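You operate a simulated robot arm through the tools that you are given. There is no shell and no other tool. Be economical: measure what you need, move in short steps, check, and stop when the job is done.

Carry out the task below with a simulated robot arm. There is one attempt and no reset: what you move stays moved.

## Task
Strip the blue block in the work table's vise and put it away.
Fine: its dial to FREE; pin into the rack's free hole before the vise lever is freed; jaw slid open; block onto the rubber mat.
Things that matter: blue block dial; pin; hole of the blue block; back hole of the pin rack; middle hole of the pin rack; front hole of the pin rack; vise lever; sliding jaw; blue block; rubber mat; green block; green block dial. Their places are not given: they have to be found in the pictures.

Only the result counts: the job must be done as asked and must still hold three seconds after the hand-in. Knocking over, shifting, dropping, spilling or breaking anything else fails it.

## Robot
A 6-joint arm with a two-finger parallel gripper, fixed in place. Base frame: the origin is at the foot of the arm, x ahead of it, y to its left, z up; the work surface is at about z = 0.864. Readings come in m, rad, newtons and seconds.
With the tool pointing down near the work surface it reaches from about 0.26 to 0.68 m from the base axis. Its first joint turns from -1.152 to 1.152 rad. Payload 2.9 kg.
The TCP is the grasp point between the finger pads, 0.03 m short of the fingertips. In the tool frame z runs along the fingers and y along their closing line. Largest opening 0.11 m; finger width 0.02, thickness 0.01; the body of the gripper, 0.048 by 0.112 m, starts 0.055 m behind the TCP.
Orientation is that of the tool frame in the base frame, as [roll, pitch, yaw] about the fixed x, y, z axes, in that order (R = Rz(yaw) Ry(pitch) Rx(roll)). With the fingers straight down and closing along the base's y, the tool's x points along the base's -x, its y along +y and its z along -z.

## Interface
- The arm moves only by the tool drive_tool. Its argument "moves" is a list of rows, each a list of 7 numbers: the shift along the tool's x, y, z in mm, then the turn, a rotation vector about the tool's x, y, z in rad, then the opening in per cent of the stroke, from 0 (shut) to 100 (fully open). In form: [[tx, ty, tz, wx, wy, wz, hand], ...]. A call has 1 to 8 rows; each row is the pose to reach, as a shift and turn from the pose commanded when the call began, along the tool's axes at that moment. Each row takes 0.2 s and may step no farther than 0.05 m and 0.15 rad from the row before; otherwise, or with a gripper value out of range, the whole call is refused. A pose out of reach is approached as far as the arm can. The call stops where the force on the tool passes 70 N (or 10 N more than at its start, if that is more) or the arm is blocked; 0.2 s more then pass. Each finger travels about 0.108 m/s and halts on what it meets, pressing with about 26 N; the grip force reading is that of the motor and also rises with nothing between the fingers. The clock runs only during rows and for 0.2 s after the last one: add rows that repeat a pose to give the fingers time. The reply holds the time, the measured pose of the TCP, the force on the tool along the base axes, the opening and the grip force, in the units named above and with some noise.
- Cameras (640 x 400 px; columns grow to the right, rows downward): "scene" is fixed at [0.0922, 0.4506, 1.3834]; the picture's right is [-0.57, -0.82, 0.00], its down [-0.47, 0.33, -0.82] and it looks along [0.67, -0.47, -0.58] (base axes); focal length 327 px, centre (320, 200). "wrist" rides on the gripper at [-0.036, 0, -0.057] in the tool frame; the picture's right is [0.00, -1.00, 0.00], its down [0.97, 0.00, -0.24] and it looks along [0.24, 0.00, 0.97] (tool axes); focal length 218 px, centre (320, 200).
- snapshot(camera): a new picture of that camera. It takes no simulated time.
- locate(camera, pixels): for up to 12 pixels [column, row] of the newest picture of that camera ("zoom" is the newest enlarged one), the place [x, y, z] in the base frame of the surface seen there, good to about 0.002 m. It takes no simulated time.
- close_up(camera, box): a new picture of the part [left, top, right, bottom] of that camera's present view, enlarged. It takes no simulated time.
- close_job(): hands the job in; it is judged then, once.

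Work in short steps. Measure before you move; look again where a grasp or a placing could have gone wrong, and mend it. You have 80 turns and 38 pictures in all, those below and enlarged ones among them. Open the gripper and draw the arm clear of the work before you hand the job in, unless the task says otherwise; then end with one line.

The tools are called after "Emit:" by a JSON object that holds its "fn" and its "kwargs". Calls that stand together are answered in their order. drive_tool: Moves the arm, as the interface text tells. Its arguments: {"type":"object","properties":{"moves":{"type":"array"}},"required":["moves"]} The other tools are called the same way: snapshot (camera) takes a picture; locate (camera, pixels) gives the place of the surface under pixels of a picture; close_up (camera, box) takes an enlarged picture of a part of a camera's view; close_job () hands the job in.

At the start:

```text
t: 0.0
position: [0.3606, 0.0748, 1.2015]
ee_rot: [-3.14, -0.002, -3.141]
contact_force: [-0.9, -0.3, 0.4]
width: 0.1099
grasp_force: 0.0
```

scene: 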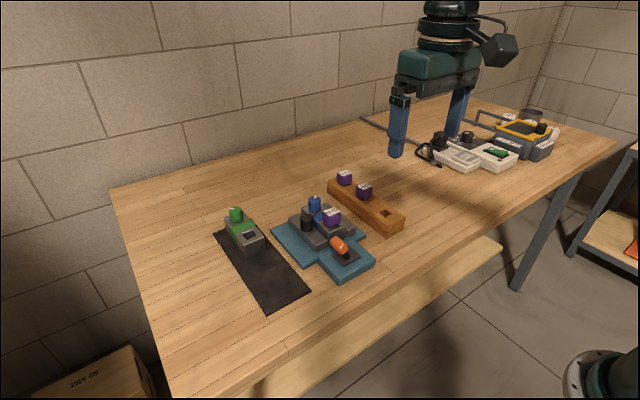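
wrist: 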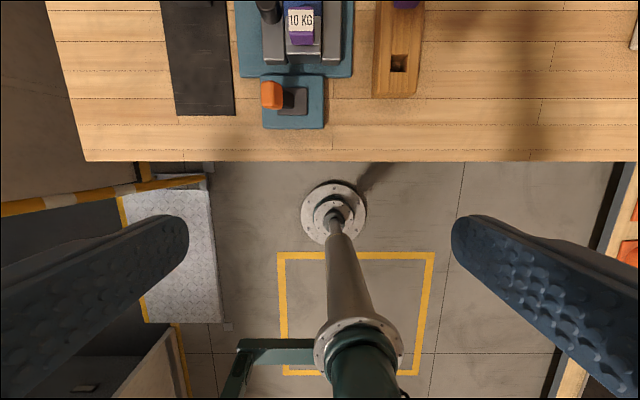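

The scene shows the vise around (325,235), the rack at (365,205), and the mat at (262,265). I take enlarged views to read the details.

Emit:
{"fn": "close_up", "kwargs": {"camera": "scene", "box": [260, 160, 420, 290]}}

Emit:
{"fn": "close_up", "kwargs": {"camera": "scene", "box": [200, 190, 320, 320]}}

```text
3.08 times, centred on (340, 225) of scene
```

zoom: 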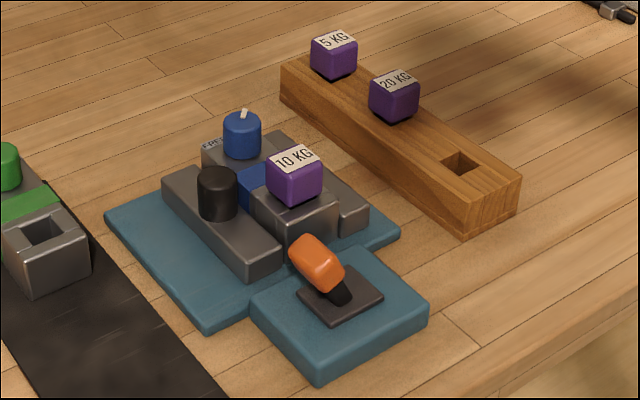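

```text
3.08 times, centred on (260, 255) of scene
```

zoom: 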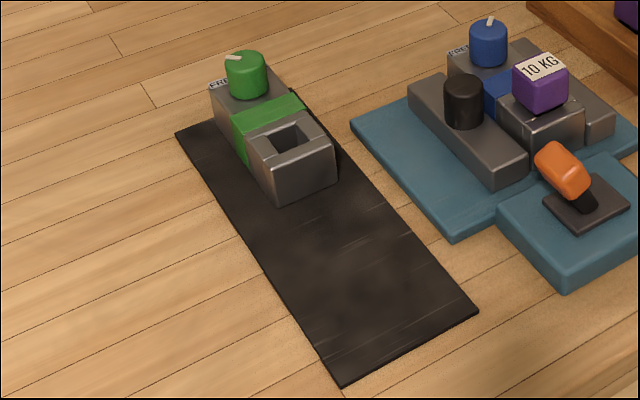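

The pin (purple, 10 KG) sits in the blue block, and the rack's free hole is the front one. I locate the main points in a fresh enlarged view.

Emit:
{"fn": "close_up", "kwargs": {"camera": "scene", "box": [260, 160, 420, 290]}}

Emit:
{"fn": "locate", "kwargs": {"camera": "zoom", "pixels": [[242, 120], [294, 158], [461, 163], [316, 258], [217, 175], [333, 40], [397, 82], [450, 190], [230, 235], [255, 205], [345, 210], [130, 230]]}}

```text
3.08 times, centred on (340, 225) of scene
```

zoom: 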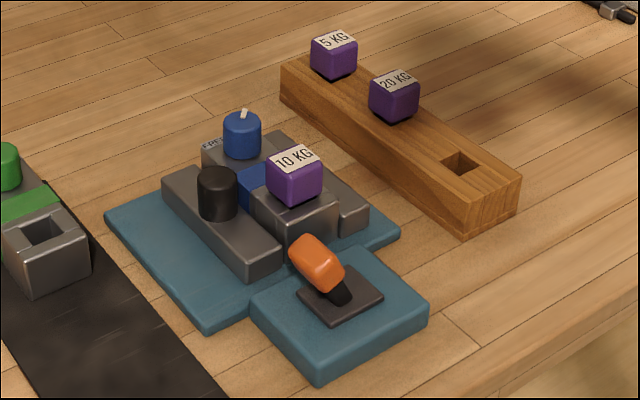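

```text
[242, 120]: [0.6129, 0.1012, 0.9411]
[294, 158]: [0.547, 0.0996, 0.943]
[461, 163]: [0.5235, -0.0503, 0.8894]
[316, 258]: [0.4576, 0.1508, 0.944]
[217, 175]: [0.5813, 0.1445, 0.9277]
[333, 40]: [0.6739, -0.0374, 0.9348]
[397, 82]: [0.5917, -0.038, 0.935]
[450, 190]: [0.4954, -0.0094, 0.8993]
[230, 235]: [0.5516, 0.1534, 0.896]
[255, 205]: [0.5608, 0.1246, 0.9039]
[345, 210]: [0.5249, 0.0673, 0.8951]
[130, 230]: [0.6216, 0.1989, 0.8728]
```

I move the gripper to above the vise to look straight down.

Emit:
{"fn": "drive_tool", "kwargs": {"moves": [[-50, 0, 0, 0, 0, 0, 100], [-100, 5, 15, 0, 0, 0, 100], [-150, 10, 40, 0, 0, 0, 100], [-190, 15, 70, 0, 0, 0, 100], [-190, 15, 70, 0, 0, 0, 100]]}}

Emit:
{"fn": "snapshot", "kwargs": {"camera": "wrist"}}

```text
refused: row 2 steps farther than a row can; nothing moved
```

```text
32 pictures are left
```

wrist: 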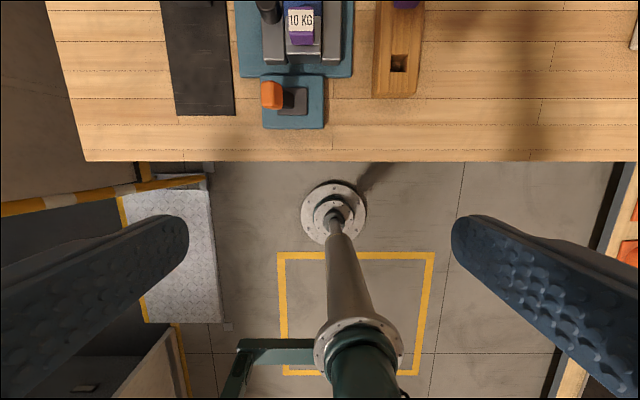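

The step was too big, so I send the same move in smaller rows.

Emit:
{"fn": "drive_tool", "kwargs": {"moves": [[-40, 0, 10, 0, 0, 0, 100], [-80, 5, 25, 0, 0, 0, 100], [-120, 10, 40, 0, 0, 0, 100], [-160, 15, 55, 0, 0, 0, 100], [-190, 15, 70, 0, 0, 0, 100], [-190, 15, 70, 0, 0, 0, 100]]}}

Emit:
{"fn": "snapshot", "kwargs": {"camera": "wrist"}}

```text
t: 1.4
position: [0.5496, 0.0906, 1.1315]
ee_rot: [3.141, 0.0, -3.141]
contact_force: [0.7, -0.7, 0.2]
width: 0.1101
grasp_force: 0.0
```

```text
31 pictures are left
```

wrist: 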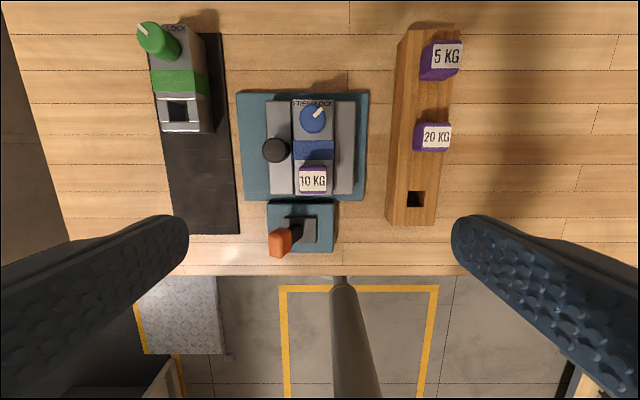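

Emit:
{"fn": "close_up", "kwargs": {"camera": "wrist", "box": [230, 80, 380, 265]}}

Emit:
{"fn": "close_up", "kwargs": {"camera": "wrist", "box": [280, 85, 350, 140]}}

Emit:
{"fn": "close_up", "kwargs": {"camera": "wrist", "box": [130, 15, 220, 140]}}

```text
2.16 times, centred on (305, 172) of wrist
```

zoom: 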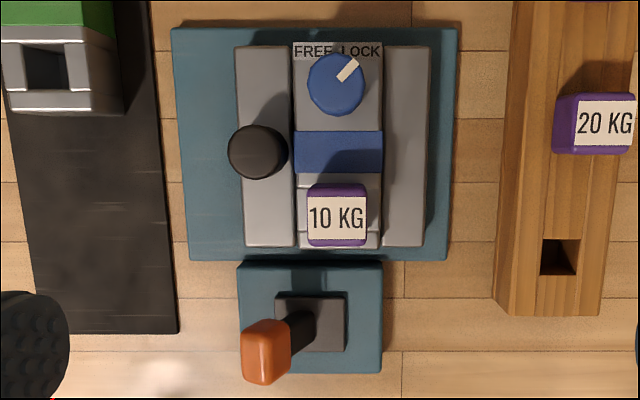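

```text
7.27 times, centred on (315, 112) of wrist
```

zoom: 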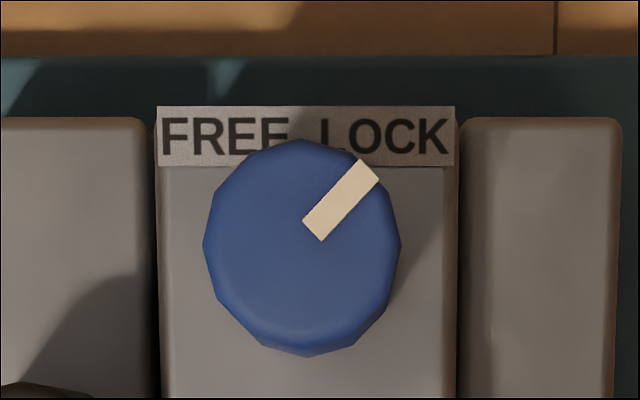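

```text
3.20 times, centred on (175, 78) of wrist
```

zoom: 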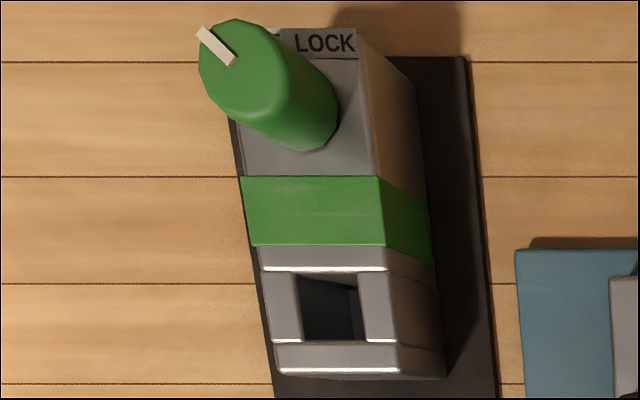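

The blue dial points to LOCK (pointer about 45° right), and FREE is 45° to the left, so it needs a +90° turn about vertical. I measure dial, pin, hole, lever and jaw from this view.

Emit:
{"fn": "close_up", "kwargs": {"camera": "wrist", "box": [230, 80, 380, 265]}}

Emit:
{"fn": "locate", "kwargs": {"camera": "zoom", "pixels": [[310, 85], [362, 85], [336, 56], [330, 114], [313, 215], [364, 215], [338, 190], [338, 241], [265, 350], [312, 325], [258, 152], [340, 152]]}}

Emit:
{"fn": "locate", "kwargs": {"camera": "wrist", "pixels": [[415, 187], [403, 198], [426, 200], [415, 215], [434, 137], [447, 57], [283, 180], [340, 185], [312, 150], [255, 180], [200, 225], [190, 140]]}}

```text
2.16 times, centred on (305, 172) of wrist
```

zoom: 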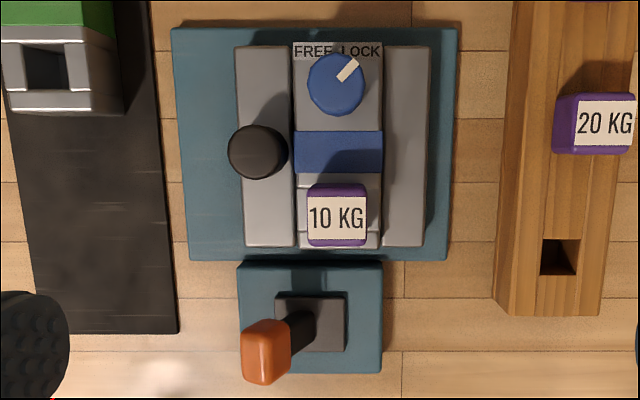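

```text
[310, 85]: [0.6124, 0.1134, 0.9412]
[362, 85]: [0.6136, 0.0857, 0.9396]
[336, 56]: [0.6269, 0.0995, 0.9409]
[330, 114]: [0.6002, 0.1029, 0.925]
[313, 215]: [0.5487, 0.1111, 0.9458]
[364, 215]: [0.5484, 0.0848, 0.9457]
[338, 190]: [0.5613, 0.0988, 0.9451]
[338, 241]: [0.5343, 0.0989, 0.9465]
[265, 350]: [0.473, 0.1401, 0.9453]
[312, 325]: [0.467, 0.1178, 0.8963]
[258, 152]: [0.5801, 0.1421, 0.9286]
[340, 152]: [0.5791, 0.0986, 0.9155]
```

```text
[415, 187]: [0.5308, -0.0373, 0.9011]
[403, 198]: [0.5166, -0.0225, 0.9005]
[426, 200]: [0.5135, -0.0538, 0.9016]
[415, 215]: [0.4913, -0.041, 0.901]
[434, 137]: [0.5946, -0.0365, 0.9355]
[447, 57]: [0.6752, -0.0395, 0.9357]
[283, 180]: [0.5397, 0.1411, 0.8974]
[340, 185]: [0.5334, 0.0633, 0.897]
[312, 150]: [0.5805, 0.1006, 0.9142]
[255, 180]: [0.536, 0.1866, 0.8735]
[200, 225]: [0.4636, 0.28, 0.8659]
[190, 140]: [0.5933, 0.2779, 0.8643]
```

Dial centre is (0.613, 0.100), top 0.941, diameter 28 mm. I descend on it with closing along y, with tips at about 0.920.

Emit:
{"fn": "drive_tool", "kwargs": {"moves": [[-35, 5, 20, 0, 0, 0, 60], [-63.5, 9.5, 50, 0, 0, 0, 50], [-63.5, 9.5, 95, 0, 0, 0, 50], [-63.5, 9.5, 135, 0, 0, 0, 50], [-63.5, 9.5, 165, 0, 0, 0, 50], [-63.5, 9.5, 181, 0, 0, 0, 50], [-63.5, 9.5, 181, 0, 0, 0, 50]]}}

Emit:
{"fn": "snapshot", "kwargs": {"camera": "wrist"}}

```text
t: 3.0
position: [0.6147, 0.1001, 0.951]
ee_rot: [3.141, -0.001, -3.141]
contact_force: [-0.6, -0.1, 0.2]
width: 0.0549
grasp_force: 0.1
```

```text
26 pictures are left
```

wrist: 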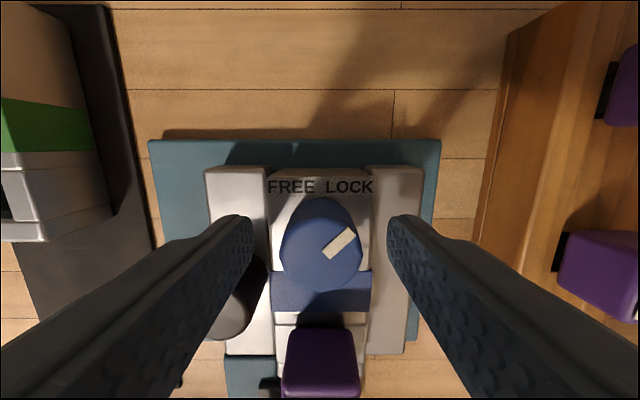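

The dial is centred between the fingers (320,245). I close on it, then turn.

Emit:
{"fn": "drive_tool", "kwargs": {"moves": [[1, 0, 0, 0, 0, 0, 20], [1, 0, 0, 0, 0, 0, 20], [1, 0, 0, 0, 0, 0, 20], [1, 0, 0, 0, 0, -0.14, 20], [1, 0, 0, 0, 0, -0.28, 20], [1, 0, 0, 0, 0, -0.42, 20], [1, 0, 0, 0, 0, -0.42, 20]]}}

```text
t: 4.6
position: [0.6141, 0.0999, 0.9511]
ee_rot: [-3.141, 0.002, -2.719]
contact_force: [0.1, -0.3, -1.4]
width: 0.0288
grasp_force: 26.3
```

Gripped at 28.8 mm and turning freely (yaw moved +0.42 rad). I continue the turn.

Emit:
{"fn": "drive_tool", "kwargs": {"moves": [[0, 0, 0, 0, 0, -0.145, 20], [0, 0, 0, 0, 0, -0.29, 20], [0, 0, 0, 0, 0, -0.435, 20], [0, 0, 0, 0, 0, -0.58, 20], [0, 0, 0, 0, 0, -0.725, 20], [0, 0, 0, 0, 0, -0.87, 20], [0, 0, 0, 0, 0, -1.01, 20], [0, 0, 0, 0, 0, -1.15, 20]]}}

Emit:
{"fn": "close_up", "kwargs": {"camera": "scene", "box": [285, 180, 355, 230]}}

```text
t: 6.4
position: [0.6141, 0.0999, 0.9511]
ee_rot: [-3.142, 0.0, -1.571]
contact_force: [-1.8, -2.2, 4.4]
width: 0.0293
grasp_force: 26.1
```

```text
8.00 times, centred on (320, 205) of scene
```

zoom: 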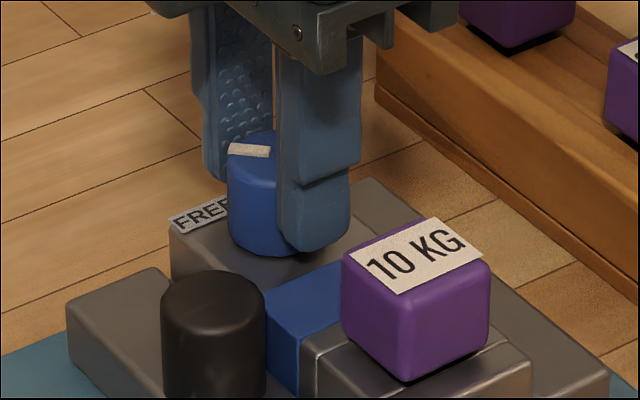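

The pointer turned toward FREE. I open slightly, lift straight up, turn the hand back and check the dial.

Emit:
{"fn": "drive_tool", "kwargs": {"moves": [[0, 0, 0, 0, 0, 0, 40], [0, 0, 0, 0, 0, 0, 40], [0, 0, -40, 0, 0, 0, 40], [0, 0, -85, 0, 0, 0.14, 40], [0, 0, -100, 0, 0, 0.28, 40], [0, 0, -100, 0, 0, 0.42, 40], [0, 0, -100, 0, 0, 0.56, 40], [0, 0, -100, 0, 0, 0.7, 40]]}}

Emit:
{"fn": "drive_tool", "kwargs": {"moves": [[0, 0, 0, 0, 0, 0.145, 50], [0, 0, 0, 0, 0, 0.29, 50], [0, 0, 0, 0, 0, 0.435, 50], [0, 0, 0, 0, 0, 0.58, 50], [0, 0, 0, 0, 0, 0.725, 50], [0, 0, 0, 0, 0, 0.87, 50], [0, 0, 0, 0, 0, 0.87, 50]]}}

Emit:
{"fn": "snapshot", "kwargs": {"camera": "wrist"}}

```text
t: 8.2
position: [0.6149, 0.0996, 1.0501]
ee_rot: [-3.141, 0.001, -2.275]
contact_force: [0.0, 0.4, -0.3]
width: 0.0439
grasp_force: 0.0
```

```text
t: 9.8
position: [0.6133, 0.1009, 1.0506]
ee_rot: [3.141, -0.001, 3.14]
contact_force: [0.9, -1.0, 0.3]
width: 0.055
grasp_force: 0.1
```

```text
24 pictures are left
```

wrist: 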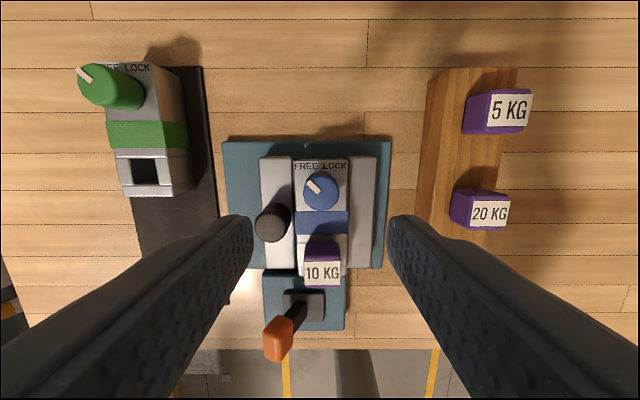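

The dial now points to FREE (320,187). Next I grasp the pin head at (0.548, 0.098).

Emit:
{"fn": "drive_tool", "kwargs": {"moves": [[35, -1, 0, 0, 0, 0, 50], [66, -2, 10, 0, 0, 0, 50], [66, -2, 50, 0, 0, 0, 50], [66, -2, 80, 0, 0, 0, 50], [66, -2, 102, 0, 0, 0, 50], [66, -2, 102, 0, 0, 0, 20], [66, -2, 102, 0, 0, 0, 20], [66, -2, 102, 0, 0, 0, 20]]}}

Emit:
{"fn": "close_up", "kwargs": {"camera": "scene", "box": [285, 180, 375, 250]}}

```text
t: 11.6
position: [0.5472, 0.0984, 0.9463]
ee_rot: [3.141, 0.0, -3.141]
contact_force: [-0.3, 0.5, 0.0]
width: 0.0313
grasp_force: 25.6
```

```text
5.71 times, centred on (330, 215) of scene
```

zoom: 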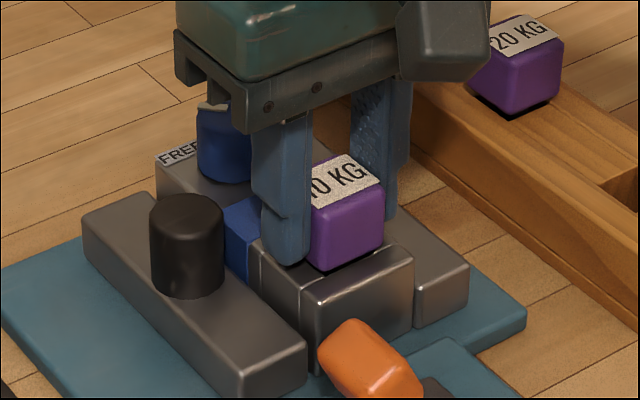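

The head is gripped at 31 mm. I lift straight up.

Emit:
{"fn": "drive_tool", "kwargs": {"moves": [[0, 0, -10, 0, 0, 0, 20], [0, 0, -25, 0, 0, 0, 20], [0, 0, -50, 0, 0, 0, 20], [0, 0, -75, 0, 0, 0, 20], [0, 0, -100, 0, 0, 0, 20], [0, 0, -100, 0, 0, 0, 20]]}}

Emit:
{"fn": "close_up", "kwargs": {"camera": "scene", "box": [270, 120, 430, 250]}}

Emit:
{"fn": "snapshot", "kwargs": {"camera": "wrist"}}

```text
t: 13.0
position: [0.548, 0.0993, 1.0473]
ee_rot: [-3.141, 0.001, -3.142]
contact_force: [0.2, -0.8, -0.7]
width: 0.0316
grasp_force: 26.2
```

```text
3.08 times, centred on (350, 185) of scene
```

zoom: 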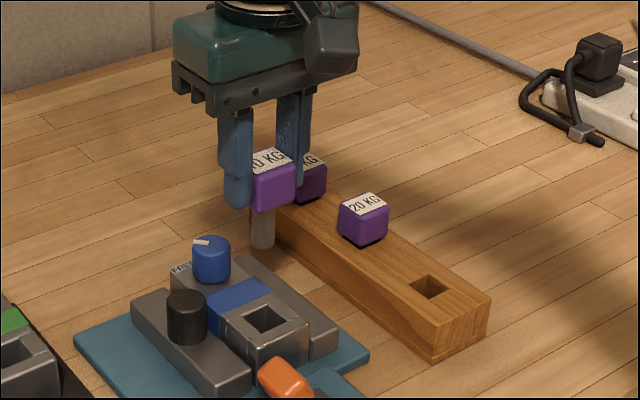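

```text
21 pictures are left
```

wrist: 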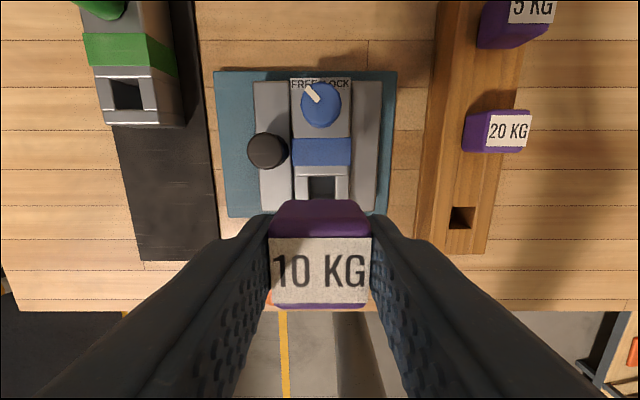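

The pin came out with its shaft. I measure the edges of the rack's front hole and of the block's hole.

Emit:
{"fn": "close_up", "kwargs": {"camera": "wrist", "box": [430, 190, 494, 230]}}

```text
10.00 times, centred on (462, 210) of wrist
```

zoom: 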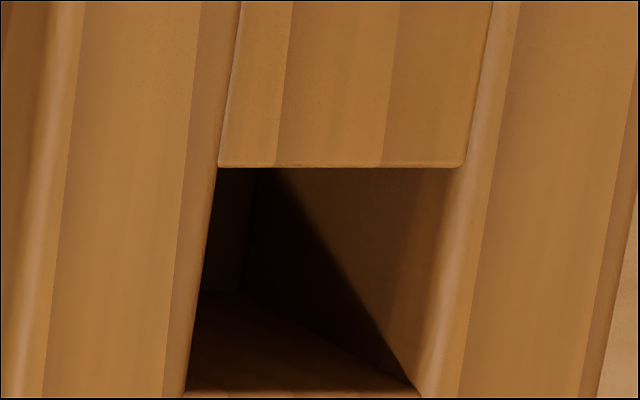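

Emit:
{"fn": "locate", "kwargs": {"camera": "zoom", "pixels": [[215, 160], [465, 160], [180, 397], [425, 397], [196, 250], [452, 250], [340, 160], [300, 397], [186, 250], [466, 250]]}}

Emit:
{"fn": "locate", "kwargs": {"camera": "wrist", "pixels": [[306, 186], [338, 186], [322, 171], [322, 201], [285, 275], [355, 275], [320, 245], [320, 298], [320, 307]]}}

```text
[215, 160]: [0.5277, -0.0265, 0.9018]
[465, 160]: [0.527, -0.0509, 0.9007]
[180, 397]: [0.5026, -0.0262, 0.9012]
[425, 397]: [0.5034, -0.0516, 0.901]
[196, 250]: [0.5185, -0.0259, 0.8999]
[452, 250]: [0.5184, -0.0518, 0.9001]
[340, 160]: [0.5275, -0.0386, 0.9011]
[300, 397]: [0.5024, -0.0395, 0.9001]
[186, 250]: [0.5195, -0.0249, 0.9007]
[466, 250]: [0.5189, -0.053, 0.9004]
```

```text
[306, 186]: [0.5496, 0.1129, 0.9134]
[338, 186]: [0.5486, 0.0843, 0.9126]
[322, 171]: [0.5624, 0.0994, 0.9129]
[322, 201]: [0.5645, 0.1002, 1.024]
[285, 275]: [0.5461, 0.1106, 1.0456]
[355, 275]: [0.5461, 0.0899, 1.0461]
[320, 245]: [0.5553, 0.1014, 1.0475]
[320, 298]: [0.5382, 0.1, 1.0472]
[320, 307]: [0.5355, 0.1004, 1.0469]
```

Front hole centre is (0.515, -0.039), 25 mm square. I carry the pin over it and check before inserting.

Emit:
{"fn": "drive_tool", "kwargs": {"moves": [[10, -40, 0, 0, 0, 0, 20], [20, -80, 0, 0, 0, 0, 20], [33, -120, 0, 0, 0, 0, 20], [33, -138, 0, 0, 0, 0, 20], [33, -138, 30, 0, 0, 0, 20], [33, -138, 45, 0, 0, 0, 20], [33, -138, 45, 0, 0, 0, 20]]}}

Emit:
{"fn": "close_up", "kwargs": {"camera": "scene", "box": [330, 140, 430, 240]}}

```text
t: 14.6
position: [0.5179, -0.0371, 1.0032]
ee_rot: [-3.141, 0.0, 3.141]
contact_force: [0.1, 1.3, -0.7]
width: 0.0315
grasp_force: 26.4
```

```text
4.00 times, centred on (380, 190) of scene
```

zoom: 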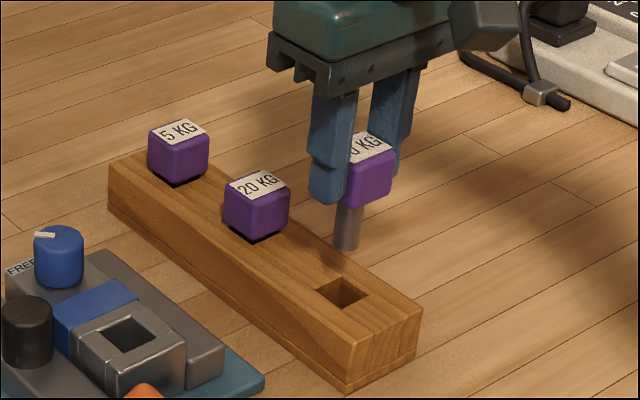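

The hand reads (0.518, -0.037), so I correct by 2 mm and lower in slow steps, watching the force.

Emit:
{"fn": "drive_tool", "kwargs": {"moves": [[2, -1.5, 0, 0, 0, 0, 20], [2, -1.5, 15, 0, 0, 0, 20], [2, -1.5, 25, 0, 0, 0, 20], [2, -1.5, 25, 0, 0, 0, 20]]}}

Emit:
{"fn": "close_up", "kwargs": {"camera": "scene", "box": [350, 170, 420, 240]}}

```text
t: 15.6
position: [0.5164, -0.0425, 0.9786]
ee_rot: [3.14, 0.0, -3.141]
contact_force: [-0.1, 0.1, -0.8]
width: 0.0314
grasp_force: 26.4
```

```text
5.71 times, centred on (385, 205) of scene
```

zoom: 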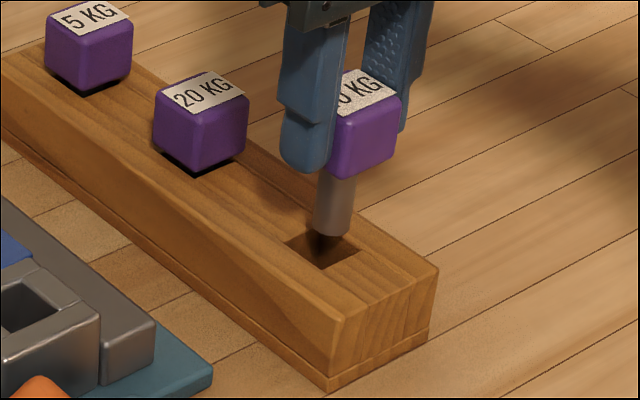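

The shaft tip appears to be over the hole, but the readings differ by a few mm. I hold still to read the pose again.

Emit:
{"fn": "drive_tool", "kwargs": {"moves": [[0, 0, 0, 0, 0, 0, 20], [0, 0, 0, 0, 0, 0, 20]]}}

Emit:
{"fn": "drive_tool", "kwargs": {"moves": [[0, 0, 0, 0, 0, 0, 20]]}}

Emit:
{"fn": "locate", "kwargs": {"camera": "zoom", "pixels": [[316, 200], [335, 200], [353, 200], [333, 228], [380, 90], [360, 150]]}}

```text
t: 16.2
position: [0.515, -0.043, 0.9784]
ee_rot: [3.14, 0.001, 3.141]
contact_force: [0.7, -0.5, 0.0]
width: 0.0314
grasp_force: 25.9
```

```text
t: 16.6
position: [0.515, -0.0421, 0.9783]
ee_rot: [-3.141, -0.001, -3.14]
contact_force: [0.0, -0.4, -2.0]
width: 0.0314
grasp_force: 25.7
```

```text
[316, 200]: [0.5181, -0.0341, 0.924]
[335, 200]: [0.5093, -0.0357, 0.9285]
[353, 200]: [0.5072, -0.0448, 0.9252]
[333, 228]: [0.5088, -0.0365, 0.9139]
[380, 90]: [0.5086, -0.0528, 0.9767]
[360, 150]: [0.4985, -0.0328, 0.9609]
```

The shaft axis is at about (0.515, -0.041), so I shift +2.5 mm in y and lower into the hole.

Emit:
{"fn": "drive_tool", "kwargs": {"moves": [[0, 2.5, 0, 0, 0, 0, 20], [0, 2.5, 0, 0, 0, 0, 20], [0, 2.5, 10, 0, 0, 0, 20], [0, 2.5, 20, 0, 0, 0, 20], [0, 2.5, 30, 0, 0, 0, 20], [0, 2.5, 38, 0, 0, 0, 20], [0, 2.5, 42, 0, 0, 0, 20], [0, 2.5, 42, 0, 0, 0, 20]]}}

Emit:
{"fn": "close_up", "kwargs": {"camera": "scene", "box": [350, 170, 420, 240]}}

```text
t: 18.4
position: [0.5128, -0.038, 0.9355]
ee_rot: [3.142, 0.001, 3.141]
contact_force: [-0.5, -1.3, -1.0]
width: 0.0318
grasp_force: 26.1
```

```text
5.71 times, centred on (385, 205) of scene
```

zoom: 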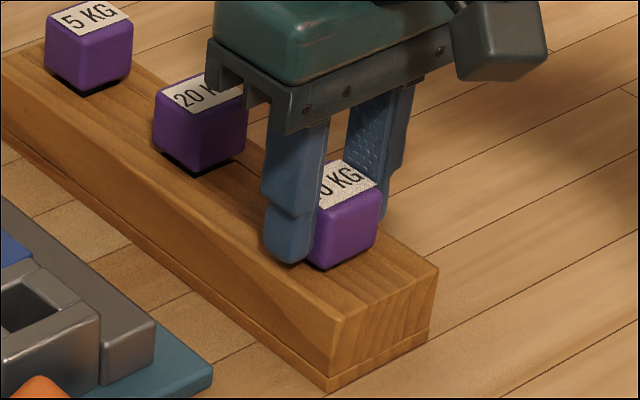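

The pin is practically seated. I release it and lift clear.

Emit:
{"fn": "drive_tool", "kwargs": {"moves": [[0, 0, 0.5, 0, 0, 0, 45], [0, 0, 0.5, 0, 0, 0, 45], [0, 0, -30, 0, 0, 0, 45], [0, 0, -70, 0, 0, 0, 45], [0, 0, -110, 0, 0, 0, 45], [10, 45, -110, 0, 0, 0, 45], [20, 90, -110, 0, 0, 0, 45], [20, 90, -110, 0, 0, 0, 45]]}}

Emit:
{"fn": "close_up", "kwargs": {"camera": "scene", "box": [270, 160, 430, 290]}}

Emit:
{"fn": "snapshot", "kwargs": {"camera": "wrist"}}

```text
t: 20.2
position: [0.4915, 0.0534, 1.0475]
ee_rot: [3.141, -0.001, 3.142]
contact_force: [-0.5, 1.0, -1.1]
width: 0.0496
grasp_force: 0.1
```

```text
3.08 times, centred on (350, 225) of scene
```

zoom: 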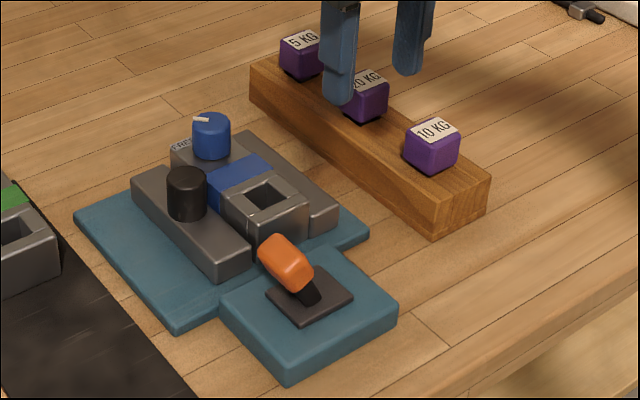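

```text
15 pictures are left
```

wrist: 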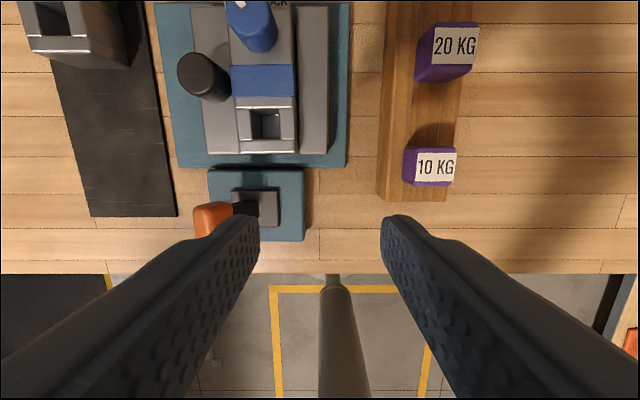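

The 10 KG pin is seated. I look closely at the lever before acting on it.

Emit:
{"fn": "close_up", "kwargs": {"camera": "scene", "box": [315, 225, 380, 285]}}

Emit:
{"fn": "locate", "kwargs": {"camera": "zoom", "pixels": [[245, 60], [190, 60], [270, 100], [310, 130], [330, 180], [230, 200], [340, 230], [430, 150], [330, 100], [200, 120]]}}

```text
6.67 times, centred on (348, 255) of scene
```

zoom: 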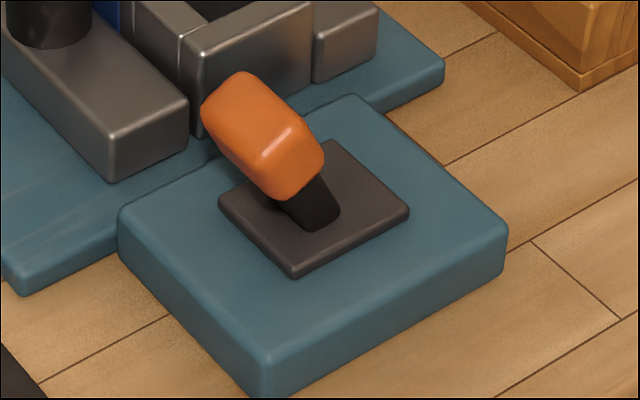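

```text
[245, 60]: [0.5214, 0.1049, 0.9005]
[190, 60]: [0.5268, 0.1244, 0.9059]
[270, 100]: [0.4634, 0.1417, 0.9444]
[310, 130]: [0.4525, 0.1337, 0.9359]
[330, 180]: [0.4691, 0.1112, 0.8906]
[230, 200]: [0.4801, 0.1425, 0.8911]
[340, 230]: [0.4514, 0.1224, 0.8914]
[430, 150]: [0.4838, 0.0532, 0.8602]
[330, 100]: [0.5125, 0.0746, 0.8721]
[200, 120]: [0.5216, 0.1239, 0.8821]
```

The lever leans toward +y from its pivot near (0.466, 0.116), with the handle reaching about y=0.158, so it should flip toward -y. I shut the fingers and lower them on its +y side.

Emit:
{"fn": "drive_tool", "kwargs": {"moves": [[10, 45, 0, 0, 0, 0, 20], [28, 90, 0, 0, 0, 0, 0], [28, 133, 0, 0, 0, 0, 0], [28, 133, 40, 0, 0, 0, 0], [28, 133, 75, 0, 0, 0, 0], [28, 133, 99, 0, 0, 0, 0], [28, 133, 99, 0, 0, 0, 0]]}}

Emit:
{"fn": "close_up", "kwargs": {"camera": "scene", "box": [290, 200, 390, 290]}}

```text
t: 21.8
position: [0.4682, 0.1836, 0.9459]
ee_rot: [3.14, -0.001, 3.141]
contact_force: [-0.2, 0.4, 0.1]
width: 0.0
grasp_force: 26.1
```

```text
4.44 times, centred on (340, 245) of scene
```

zoom: 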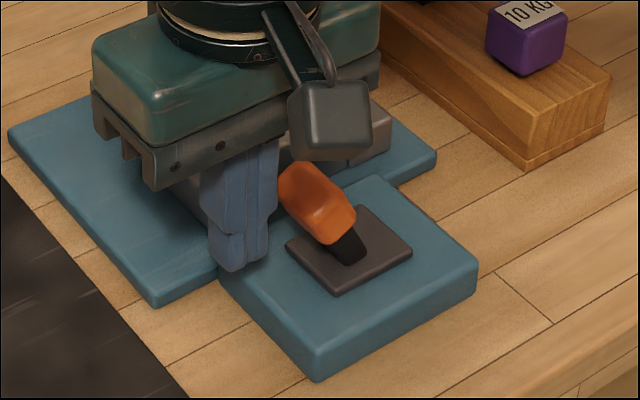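

The fingers are beside the handle. I push toward -y in small steps.

Emit:
{"fn": "drive_tool", "kwargs": {"moves": [[2, -15, 0, 0, 0, 0, 0], [2, -25, 0, 0, 0, 0, 0], [2, -35, 0, 0, 0, 0, 0], [2, -45, 0, 0, 0, 0, 0], [2, -55, 0, 0, 0, 0, 0], [2, -65, 0, 0, 0, 0, 0]]}}

Emit:
{"fn": "close_up", "kwargs": {"camera": "scene", "box": [290, 200, 390, 290]}}

```text
t: 23.2
position: [0.4611, 0.1221, 0.9442]
ee_rot: [3.139, -0.006, -3.136]
contact_force: [-1.6, 24.2, -19.0]
width: 0.0
grasp_force: 26.4
```

```text
4.44 times, centred on (340, 245) of scene
```

zoom: 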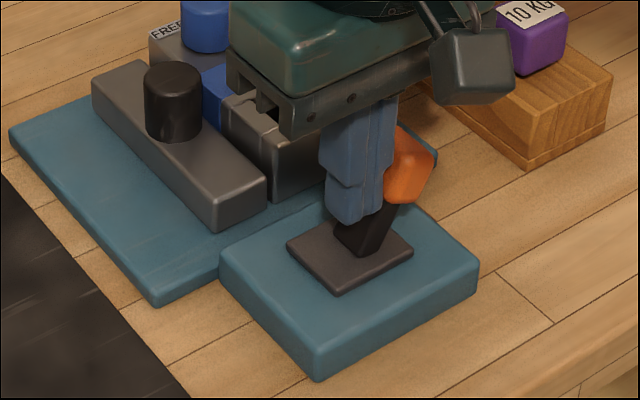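

The lever has swung past vertical toward -y. I keep pushing to its stop.

Emit:
{"fn": "drive_tool", "kwargs": {"moves": [[0, -6, -2, 0, 0, 0, 0], [0, -12, -4, 0, 0, 0, 0], [0, -18, -4, 0, 0, 0, 0], [0, -24, -4, 0, 0, 0, 0], [0, -30, -4, 0, 0, 0, 0]]}}

Emit:
{"fn": "drive_tool", "kwargs": {"moves": [[0, 10, -20, 0, 0, 0, 0], [0, 20, -60, 0, 0, 0, 0], [0, 20, -100, 0, 0, 0, 0], [0, 20, -100, 0, 0, 0, 0]]}}

Emit:
{"fn": "close_up", "kwargs": {"camera": "scene", "box": [290, 200, 390, 290]}}

```text
t: 23.7
position: [0.4612, 0.1229, 0.9454]
ee_rot: [3.126, -0.002, -3.115]
contact_force: [3.0, 13.4, -5.2]
width: 0.0
grasp_force: 25.9
stopped in row 2: the force on the tool passed its limit (the readings are from after the stop); the commanded pose is now the measured one
```

```text
t: 24.7
position: [0.462, 0.1381, 1.0495]
ee_rot: [3.128, -0.002, -3.12]
contact_force: [0.4, 0.2, 0.2]
width: 0.0002
grasp_force: 25.6
```

```text
4.44 times, centred on (340, 245) of scene
```

zoom: 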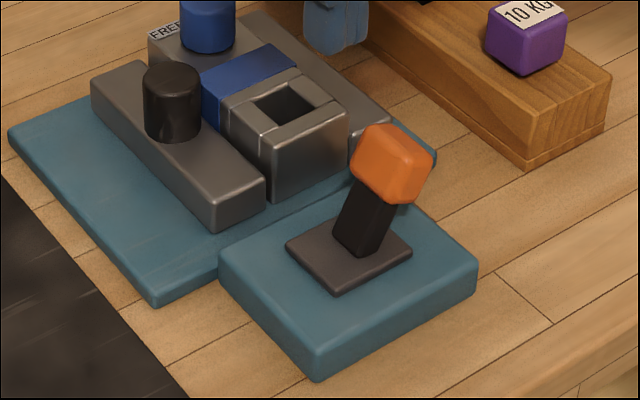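

The lever now leans -y and the push met a firm stop. I measure its lean to compare with the starting one.

Emit:
{"fn": "locate", "kwargs": {"camera": "zoom", "pixels": [[385, 140], [365, 160], [420, 165], [405, 180], [375, 200], [360, 235], [345, 225], [390, 128], [430, 155], [375, 245]]}}

Emit:
{"fn": "snapshot", "kwargs": {"camera": "wrist"}}

```text
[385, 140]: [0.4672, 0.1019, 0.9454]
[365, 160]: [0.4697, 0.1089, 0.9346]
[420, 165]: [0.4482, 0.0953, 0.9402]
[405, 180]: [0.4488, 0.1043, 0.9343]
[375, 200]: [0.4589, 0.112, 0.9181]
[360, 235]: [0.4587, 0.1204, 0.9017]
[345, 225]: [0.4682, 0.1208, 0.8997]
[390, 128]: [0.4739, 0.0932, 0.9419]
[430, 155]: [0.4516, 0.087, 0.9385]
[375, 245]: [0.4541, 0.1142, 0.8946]
```

```text
10 pictures are left
```

wrist: 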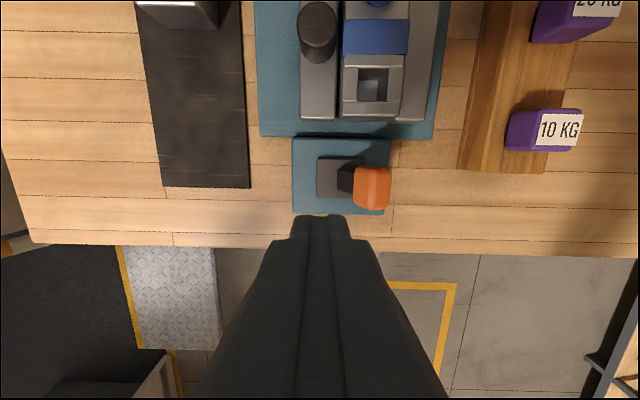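

The lean mirrors the original (handle centre y 0.142 → 0.097), so it is over. Next, move above the jaw knob at (0.580, 0.142), straighten the tool, and begin turning so that the fingers close along x.

Emit:
{"fn": "drive_tool", "kwargs": {"moves": [[-40, 1, 0, 0.0136, 0, 0.021, 30], [-80, 3, 0, 0.0136, 0, 0.021, 50], [-118, 5, 0, 0.0136, 0, 0.021, 50], [-118, 5, 0, 0.0136, 0, 0.021, 50]]}}

Emit:
{"fn": "drive_tool", "kwargs": {"moves": [[0, 0, 0, 0, 0, -0.14, 50], [0, 0, 0, 0, 0, -0.28, 50], [0, 0, 0, 0, 0, -0.42, 50], [0, 0, 0, 0, 0, -0.56, 50], [0, 0, 0, 0, 0, -0.7, 50], [0, 0, 0, 0, 0, -0.84, 50], [0, 0, 0, 0, 0, -0.98, 50]]}}

Emit:
{"fn": "drive_tool", "kwargs": {"moves": [[0, 0, 0, 0, 0, -0.14, 50], [0, 0, 0, 0, 0, -0.28, 50], [0, 0, 0, 0, 0, -0.42, 50], [0, 0, 0, 0, 0, -0.56, 50], [0, 0, 0, 0, 0, -0.591, 50], [0, 0, 0, 0, 0, -0.591, 50]]}}

Emit:
{"fn": "snapshot", "kwargs": {"camera": "wrist"}}

```text
t: 25.7
position: [0.5804, 0.1476, 1.0473]
ee_rot: [-3.141, -0.003, 3.141]
contact_force: [-0.7, 0.8, -0.1]
width: 0.0548
grasp_force: 0.1
```

```text
t: 27.3
position: [0.5798, 0.1465, 1.0447]
ee_rot: [3.139, -0.004, -2.159]
contact_force: [0.8, 0.1, -0.4]
width: 0.055
grasp_force: 0.0
```

```text
t: 28.7
position: [0.5796, 0.1467, 1.0453]
ee_rot: [3.139, -0.002, -1.57]
contact_force: [0.3, -0.6, -0.3]
width: 0.0551
grasp_force: 0.0
```

```text
9 pictures are left
```

wrist: 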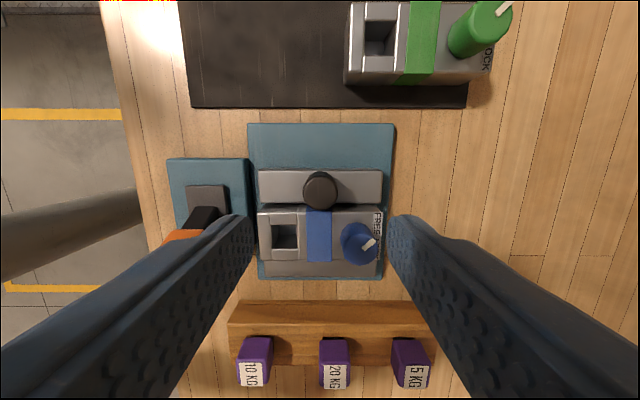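

Knob is centred between fingers at (320,190) in view. I descend to tips at about z=0.905 and close on it.

Emit:
{"fn": "drive_tool", "kwargs": {"moves": [[3, 0, 40, 0, 0, 0, 50], [3, 0, 75, 0, 0, 0, 50], [3, 0, 100, 0, 0, 0, 50], [3, 0, 110, 0, 0, 0, 50], [3, 0, 110, 0, 0, 0, 20], [3, 0, 110, 0, 0, 0, 20], [3, 0, 110, 0, 0, 0, 20]]}}

```text
t: 30.3
position: [0.5793, 0.1438, 0.9352]
ee_rot: [3.136, -0.002, -1.569]
contact_force: [-6.7, 0.6, -0.1]
width: 0.0289
grasp_force: 44.7
```

The knob is gripped at 29 mm. I slide the jaw toward +y in small steps.

Emit:
{"fn": "drive_tool", "kwargs": {"moves": [[-6, 0, 0, 0, 0, 0, 20], [-12, 0, 0, 0, 0, 0, 20], [-18, 0, 0, 0, 0, 0, 20], [-24, 0, 0, 0, 0, 0, 20], [-30, 0, 0, 0, 0, 0, 20], [-35, 0, 0, 0, 0, 0, 20], [-40, 0, 0, 0, 0, 0, 20]]}}

Emit:
{"fn": "close_up", "kwargs": {"camera": "scene", "box": [260, 180, 390, 290]}}

```text
t: 31.9
position: [0.579, 0.183, 0.9367]
ee_rot: [3.139, -0.001, -1.571]
contact_force: [13.0, -1.6, -20.5]
width: 0.0288
grasp_force: 44.7
```

```text
3.64 times, centred on (325, 235) of scene
```

zoom: 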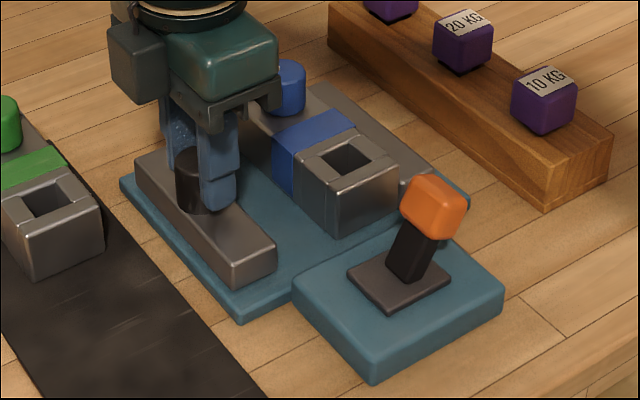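

The jaw has slid 40 mm with little resistance. I ease on a few mm to find its stop.

Emit:
{"fn": "drive_tool", "kwargs": {"moves": [[-3, 0, 0, 0, 0, 0, 20], [-6, 0, 0, 0, 0, 0, 20], [-8, 0, 0, 0, 0, 0, 20]]}}

```text
t: 32.7
position: [0.5808, 0.185, 0.9368]
ee_rot: [3.134, -0.006, -1.582]
contact_force: [-0.7, -34.8, -12.5]
width: 0.0291
grasp_force: 45.1
```

The stop is reached at y≈0.185 (35 N). I release the knob, lift, and begin turning back.

Emit:
{"fn": "drive_tool", "kwargs": {"moves": [[6, 0, 0, 0, 0, 0, 20], [6, 0, 0, 0, 0, 0, 45], [6, 0, 0, 0, 0, 0, 45], [6, 0, -40, 0, 0, 0, 45], [6, 0, -85, 0, 0, 0, 45], [6, 0, -130, 0, 0, 0.14, 45], [6, 0, -170, 0, 0, 0.28, 45], [6, 0, -170, 0, 0, 0.42, 45]]}}

Emit:
{"fn": "drive_tool", "kwargs": {"moves": [[0, 0, 0, 0, 0, 0.14, 60], [0, 0, 0, 0, 0, 0.28, 60], [0, 0, 0, 0, 0, 0.42, 60], [0, 0, 0, 0, 0, 0.56, 60], [0, 0, 0, 0, 0, 0.7, 60], [0, 0, 0, 0, 0, 0.84, 60], [0, 0, 0, 0, 0, 0.98, 60], [0, 0, 0, 0, 0, 1.12, 60]]}}

Emit:
{"fn": "drive_tool", "kwargs": {"moves": [[0, 0, 0, 0, 0, 0.02, 60], [0, 0, 0, 0, 0, 0.02, 60]]}}

Emit:
{"fn": "snapshot", "kwargs": {"camera": "wrist"}}

```text
t: 34.5
position: [0.5789, 0.1825, 1.1044]
ee_rot: [3.141, -0.001, -1.992]
contact_force: [-0.6, -0.2, 0.2]
width: 0.0494
grasp_force: 0.0
```

```text
t: 36.3
position: [0.5787, 0.1855, 1.1055]
ee_rot: [-3.141, -0.003, -3.111]
contact_force: [-0.4, -0.4, 0.4]
width: 0.0662
grasp_force: 0.0
```

```text
t: 36.9
position: [0.5797, 0.1857, 1.1051]
ee_rot: [-3.141, -0.003, -3.129]
contact_force: [-0.3, -0.3, 0.0]
width: 0.0662
grasp_force: 0.1
```

```text
7 pictures are left
```

wrist: 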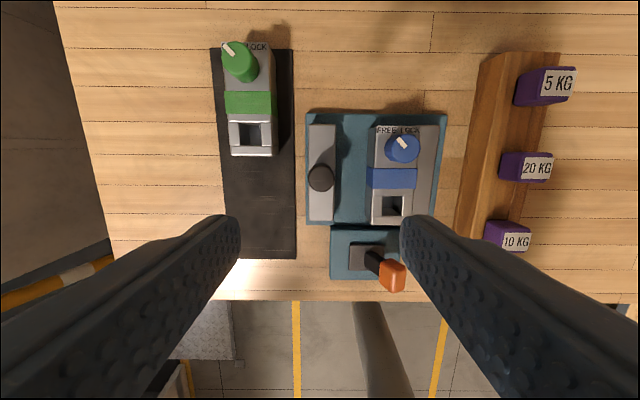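

The jaw is open, and everything else is in place. I measure the block, mat corners and green block.

Emit:
{"fn": "locate", "kwargs": {"camera": "wrist", "pixels": [[370, 210], [411, 210], [391, 222], [397, 127], [377, 140], [416, 165], [293, 200], [228, 200], [296, 256], [260, 254], [274, 152], [232, 154]]}}

Emit:
{"fn": "locate", "kwargs": {"camera": "wrist", "pixels": [[370, 178], [414, 178], [373, 165], [416, 140], [395, 178], [425, 180], [260, 160], [288, 60], [290, 165], [242, 240]]}}

```text
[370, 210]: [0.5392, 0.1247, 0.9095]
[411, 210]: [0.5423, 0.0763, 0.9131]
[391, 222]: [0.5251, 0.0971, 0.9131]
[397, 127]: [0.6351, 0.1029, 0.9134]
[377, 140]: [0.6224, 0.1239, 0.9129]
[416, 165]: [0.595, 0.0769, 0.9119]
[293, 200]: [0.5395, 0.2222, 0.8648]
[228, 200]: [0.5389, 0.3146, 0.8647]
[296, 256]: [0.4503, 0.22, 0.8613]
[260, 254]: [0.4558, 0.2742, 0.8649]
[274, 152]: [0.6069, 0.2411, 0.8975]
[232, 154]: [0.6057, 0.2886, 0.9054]
```

```text
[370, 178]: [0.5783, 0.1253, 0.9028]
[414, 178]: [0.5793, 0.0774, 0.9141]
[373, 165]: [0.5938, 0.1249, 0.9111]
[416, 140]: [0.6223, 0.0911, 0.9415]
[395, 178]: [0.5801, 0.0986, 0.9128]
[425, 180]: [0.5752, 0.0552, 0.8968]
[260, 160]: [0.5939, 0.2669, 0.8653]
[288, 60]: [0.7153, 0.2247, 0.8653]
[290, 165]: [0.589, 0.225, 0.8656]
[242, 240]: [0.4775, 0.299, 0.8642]
```

The block spans x 0.525–0.638, y 0.077–0.124, top 0.913; the mat is free for x 0.453–0.605, y 0.219–0.318. I descend on the block centre, keeping tips just above the fixed jaw (0.897).

Emit:
{"fn": "drive_tool", "kwargs": {"moves": [[-1, -43, 0, 0, 0, 0.012, 75], [-1, -86, 0, 0, 0, 0.012, 75], [-1, -86, 45, 0, 0, 0.012, 75], [-1, -86, 90, 0, 0, 0.012, 75], [-1, -86, 130, 0, 0, 0.012, 75], [-1, -86, 155, 0, 0, 0.012, 75], [-1, -86, 168, 0, 0, 0.012, 75], [-1, -86, 168, 0, 0, 0.012, 75]]}}

Emit:
{"fn": "close_up", "kwargs": {"camera": "scene", "box": [260, 180, 390, 290]}}

```text
t: 38.7
position: [0.5821, 0.0988, 0.9374]
ee_rot: [-3.14, -0.003, -3.141]
contact_force: [0.5, 1.0, -0.5]
width: 0.0825
grasp_force: 0.0
```

```text
3.64 times, centred on (325, 235) of scene
```

zoom: 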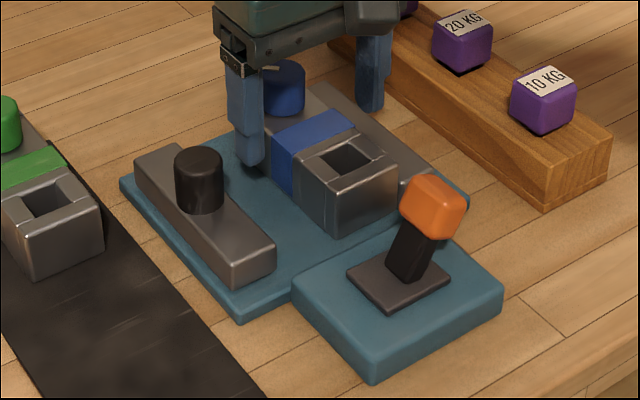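

Clear on both sides. I lower 8 mm more and close.

Emit:
{"fn": "drive_tool", "kwargs": {"moves": [[0, 0, 4, 0, 0, 0, 75], [0, 0, 7.5, 0, 0, 0, 75], [0, 0, 7.5, 0, 0, 0, 30], [0, 0, 7.5, 0, 0, 0, 30], [0, 0, 7.5, 0, 0, 0, 30], [0, 0, 7.5, 0, 0, 0, 30]]}}

```text
t: 40.1
position: [0.5797, 0.0992, 0.9303]
ee_rot: [-3.14, -0.004, 3.141]
contact_force: [-0.3, -0.4, -0.1]
width: 0.0496
grasp_force: 26.2
```

Gripped at 49.6 mm. I lift straight up slowly.

Emit:
{"fn": "drive_tool", "kwargs": {"moves": [[0, 0, -5, 0, 0, 0, 30], [0, 0, -15, 0, 0, 0, 30], [0, 0, -30, 0, 0, 0, 30], [0, 0, -50, 0, 0, 0, 30], [0, 0, -70, 0, 0, 0, 30], [0, 0, -90, 0, 0, 0, 30], [0, 0, -90, 0, 0, 0, 30]]}}

Emit:
{"fn": "close_up", "kwargs": {"camera": "scene", "box": [240, 130, 400, 290]}}

```text
t: 41.7
position: [0.5819, 0.099, 1.0192]
ee_rot: [-3.14, -0.003, 3.141]
contact_force: [0.5, 0.1, -0.1]
width: 0.0332
grasp_force: 0.2
```

```text
2.50 times, centred on (320, 210) of scene
```

zoom: 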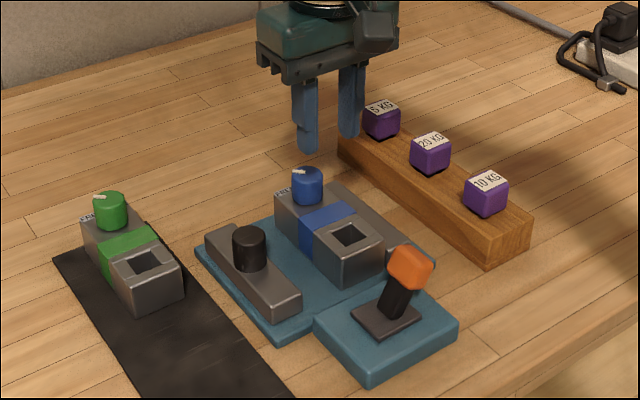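

The fingers slipped off (only 13 mm of side is reachable above the fixed jaw) and the block stayed in place. I go back, grip shallowly, and slide the block 21 mm toward the opened jaw so that both fingers can reach deep.

Emit:
{"fn": "drive_tool", "kwargs": {"moves": [[0, 0, 0, 0, 0, 0, 75], [0, 0, 0, 0, 0, 0, 75], [0, 0, 45, 0, 0, 0, 75], [0, 0, 75, 0, 0, 0, 75], [0, 0, 90, 0, 0, 0, 75], [0, 0, 90, 0, 0, 0, 30], [0, 0, 90, 0, 0, 0, 30], [0, 0, 90, 0, 0, 0, 30]]}}

Emit:
{"fn": "drive_tool", "kwargs": {"moves": [[0, 4, 0, 0, 0, 0, 30], [0, 8, 0, 0, 0, 0, 30], [0, 12, 0, 0, 0, 0, 30], [0, 16, 0, 0, 0, 0, 30], [0, 20, 0, 0, 0, 0, 30], [0, 22, 0, 0, 0, 0, 30], [0, 22, 0, 0, 0, 0, 30]]}}

Emit:
{"fn": "close_up", "kwargs": {"camera": "scene", "box": [260, 180, 390, 290]}}

```text
t: 43.5
position: [0.5813, 0.1005, 0.9282]
ee_rot: [-3.141, -0.004, -3.141]
contact_force: [0.6, 0.0, -0.8]
width: 0.0495
grasp_force: 25.3
```

```text
t: 45.1
position: [0.5817, 0.1206, 0.9301]
ee_rot: [-3.14, -0.005, 3.142]
contact_force: [0.4, 0.2, -0.1]
width: 0.0498
grasp_force: 26.1
```

```text
3.64 times, centred on (325, 235) of scene
```

zoom: 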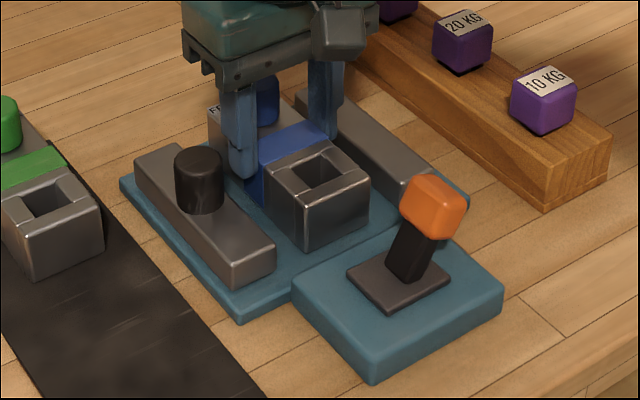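

The block slid freely to y≈0.121, with about 18–20 mm gaps each side. I open to 56 mm, go down 19 mm, and grip deep.

Emit:
{"fn": "drive_tool", "kwargs": {"moves": [[0, 0, 0, 0, 0, 0, 51], [0, 0, 0, 0, 0, 0, 51], [0, 0, 6, 0, 0, 0, 51], [0, 0, 12, 0, 0, 0, 51], [0, 0, 18, 0, 0, 0, 51], [0, 0, 18, 0, 0, 0, 30], [0, 0, 18, 0, 0, 0, 30], [0, 0, 18, 0, 0, 0, 30]]}}

```text
t: 46.9
position: [0.582, 0.1209, 0.9135]
ee_rot: [-3.141, -0.003, 3.141]
contact_force: [-1.8, 0.0, 3.5]
width: 0.0499
grasp_force: 25.7
```

Deep grip at z=0.9135 with no collision. I lift slowly and check the width.

Emit:
{"fn": "drive_tool", "kwargs": {"moves": [[0, 0, -4, 0, 0, 0, 30], [0, 0, -10, 0, 0, 0, 30], [0, 0, -18, 0, 0, 0, 30], [0, 0, -26, 0, 0, 0, 30], [0, 0, -26, 0, 0, 0, 30]]}}

```text
t: 48.1
position: [0.5824, 0.1221, 0.9386]
ee_rot: [-3.14, -0.004, 3.141]
contact_force: [-0.1, 0.1, -4.7]
width: 0.05
grasp_force: 26.0
```

Held: width 50 mm, load about 5 N. I raise further and check.

Emit:
{"fn": "drive_tool", "kwargs": {"moves": [[0, 0, -15, 0, 0, 0, 30], [0, 0, -30, 0, 0, 0, 30], [0, 0, -45, 0, 0, 0, 30], [0, 0, -60, 0, 0, 0, 30], [0, 0, -60, 0, 0, 0, 30]]}}

Emit:
{"fn": "close_up", "kwargs": {"camera": "scene", "box": [220, 150, 390, 290]}}

```text
t: 49.3
position: [0.5809, 0.1216, 0.9985]
ee_rot: [-3.14, -0.003, -3.14]
contact_force: [-0.3, -0.2, -5.2]
width: 0.0498
grasp_force: 25.9
```

```text
2.86 times, centred on (305, 220) of scene
```

zoom: 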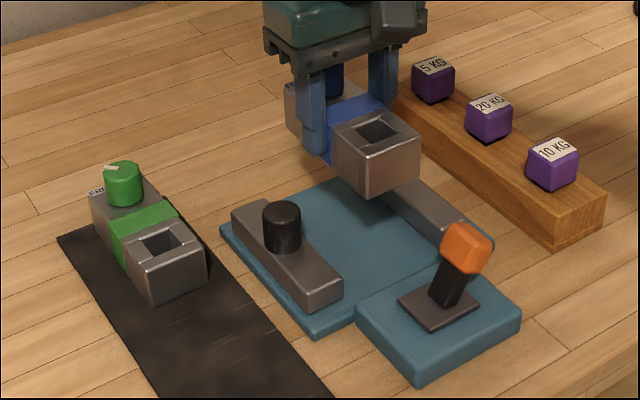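

The block hangs level. I carry it over to (0.526, 0.268) above the free part of the mat.

Emit:
{"fn": "drive_tool", "kwargs": {"moves": [[5, 30, 0, 0, 0, 0, 30], [15, 60, 0, 0, 0, 0, 30], [28, 90, 0, 0, 0, 0, 30], [42, 118, 0, 0, 0, 0, 30], [55, 138, 0, 0, 0, 0, 30], [55, 146, 0, 0, 0, 0, 30], [55, 146, 0, 0, 0, 0, 30], [55, 146, 0, 0, 0, 0, 30]]}}

Emit:
{"fn": "drive_tool", "kwargs": {"moves": [[0, 0, 0, 0, 0, 0, 30]]}}

Emit:
{"fn": "close_up", "kwargs": {"camera": "scene", "box": [200, 170, 350, 320]}}

```text
t: 51.1
position: [0.5262, 0.2683, 0.9975]
ee_rot: [-3.139, -0.004, 3.141]
contact_force: [0.8, 0.7, -5.1]
width: 0.05
grasp_force: 25.9
```

```text
t: 51.5
position: [0.5265, 0.2673, 0.9972]
ee_rot: [-3.14, -0.003, -3.14]
contact_force: [1.1, -0.2, -4.2]
width: 0.0499
grasp_force: 26.2
```

```text
2.67 times, centred on (275, 245) of scene
```

zoom: 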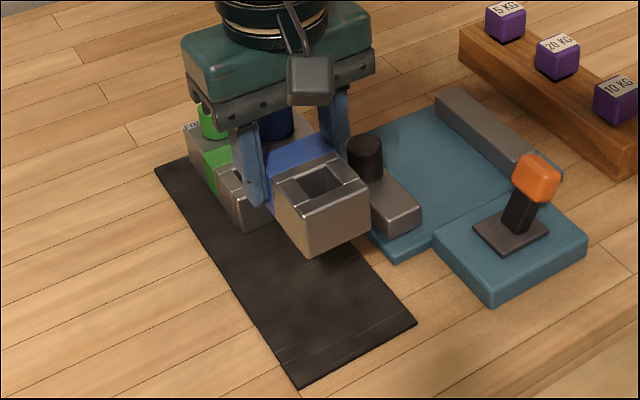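

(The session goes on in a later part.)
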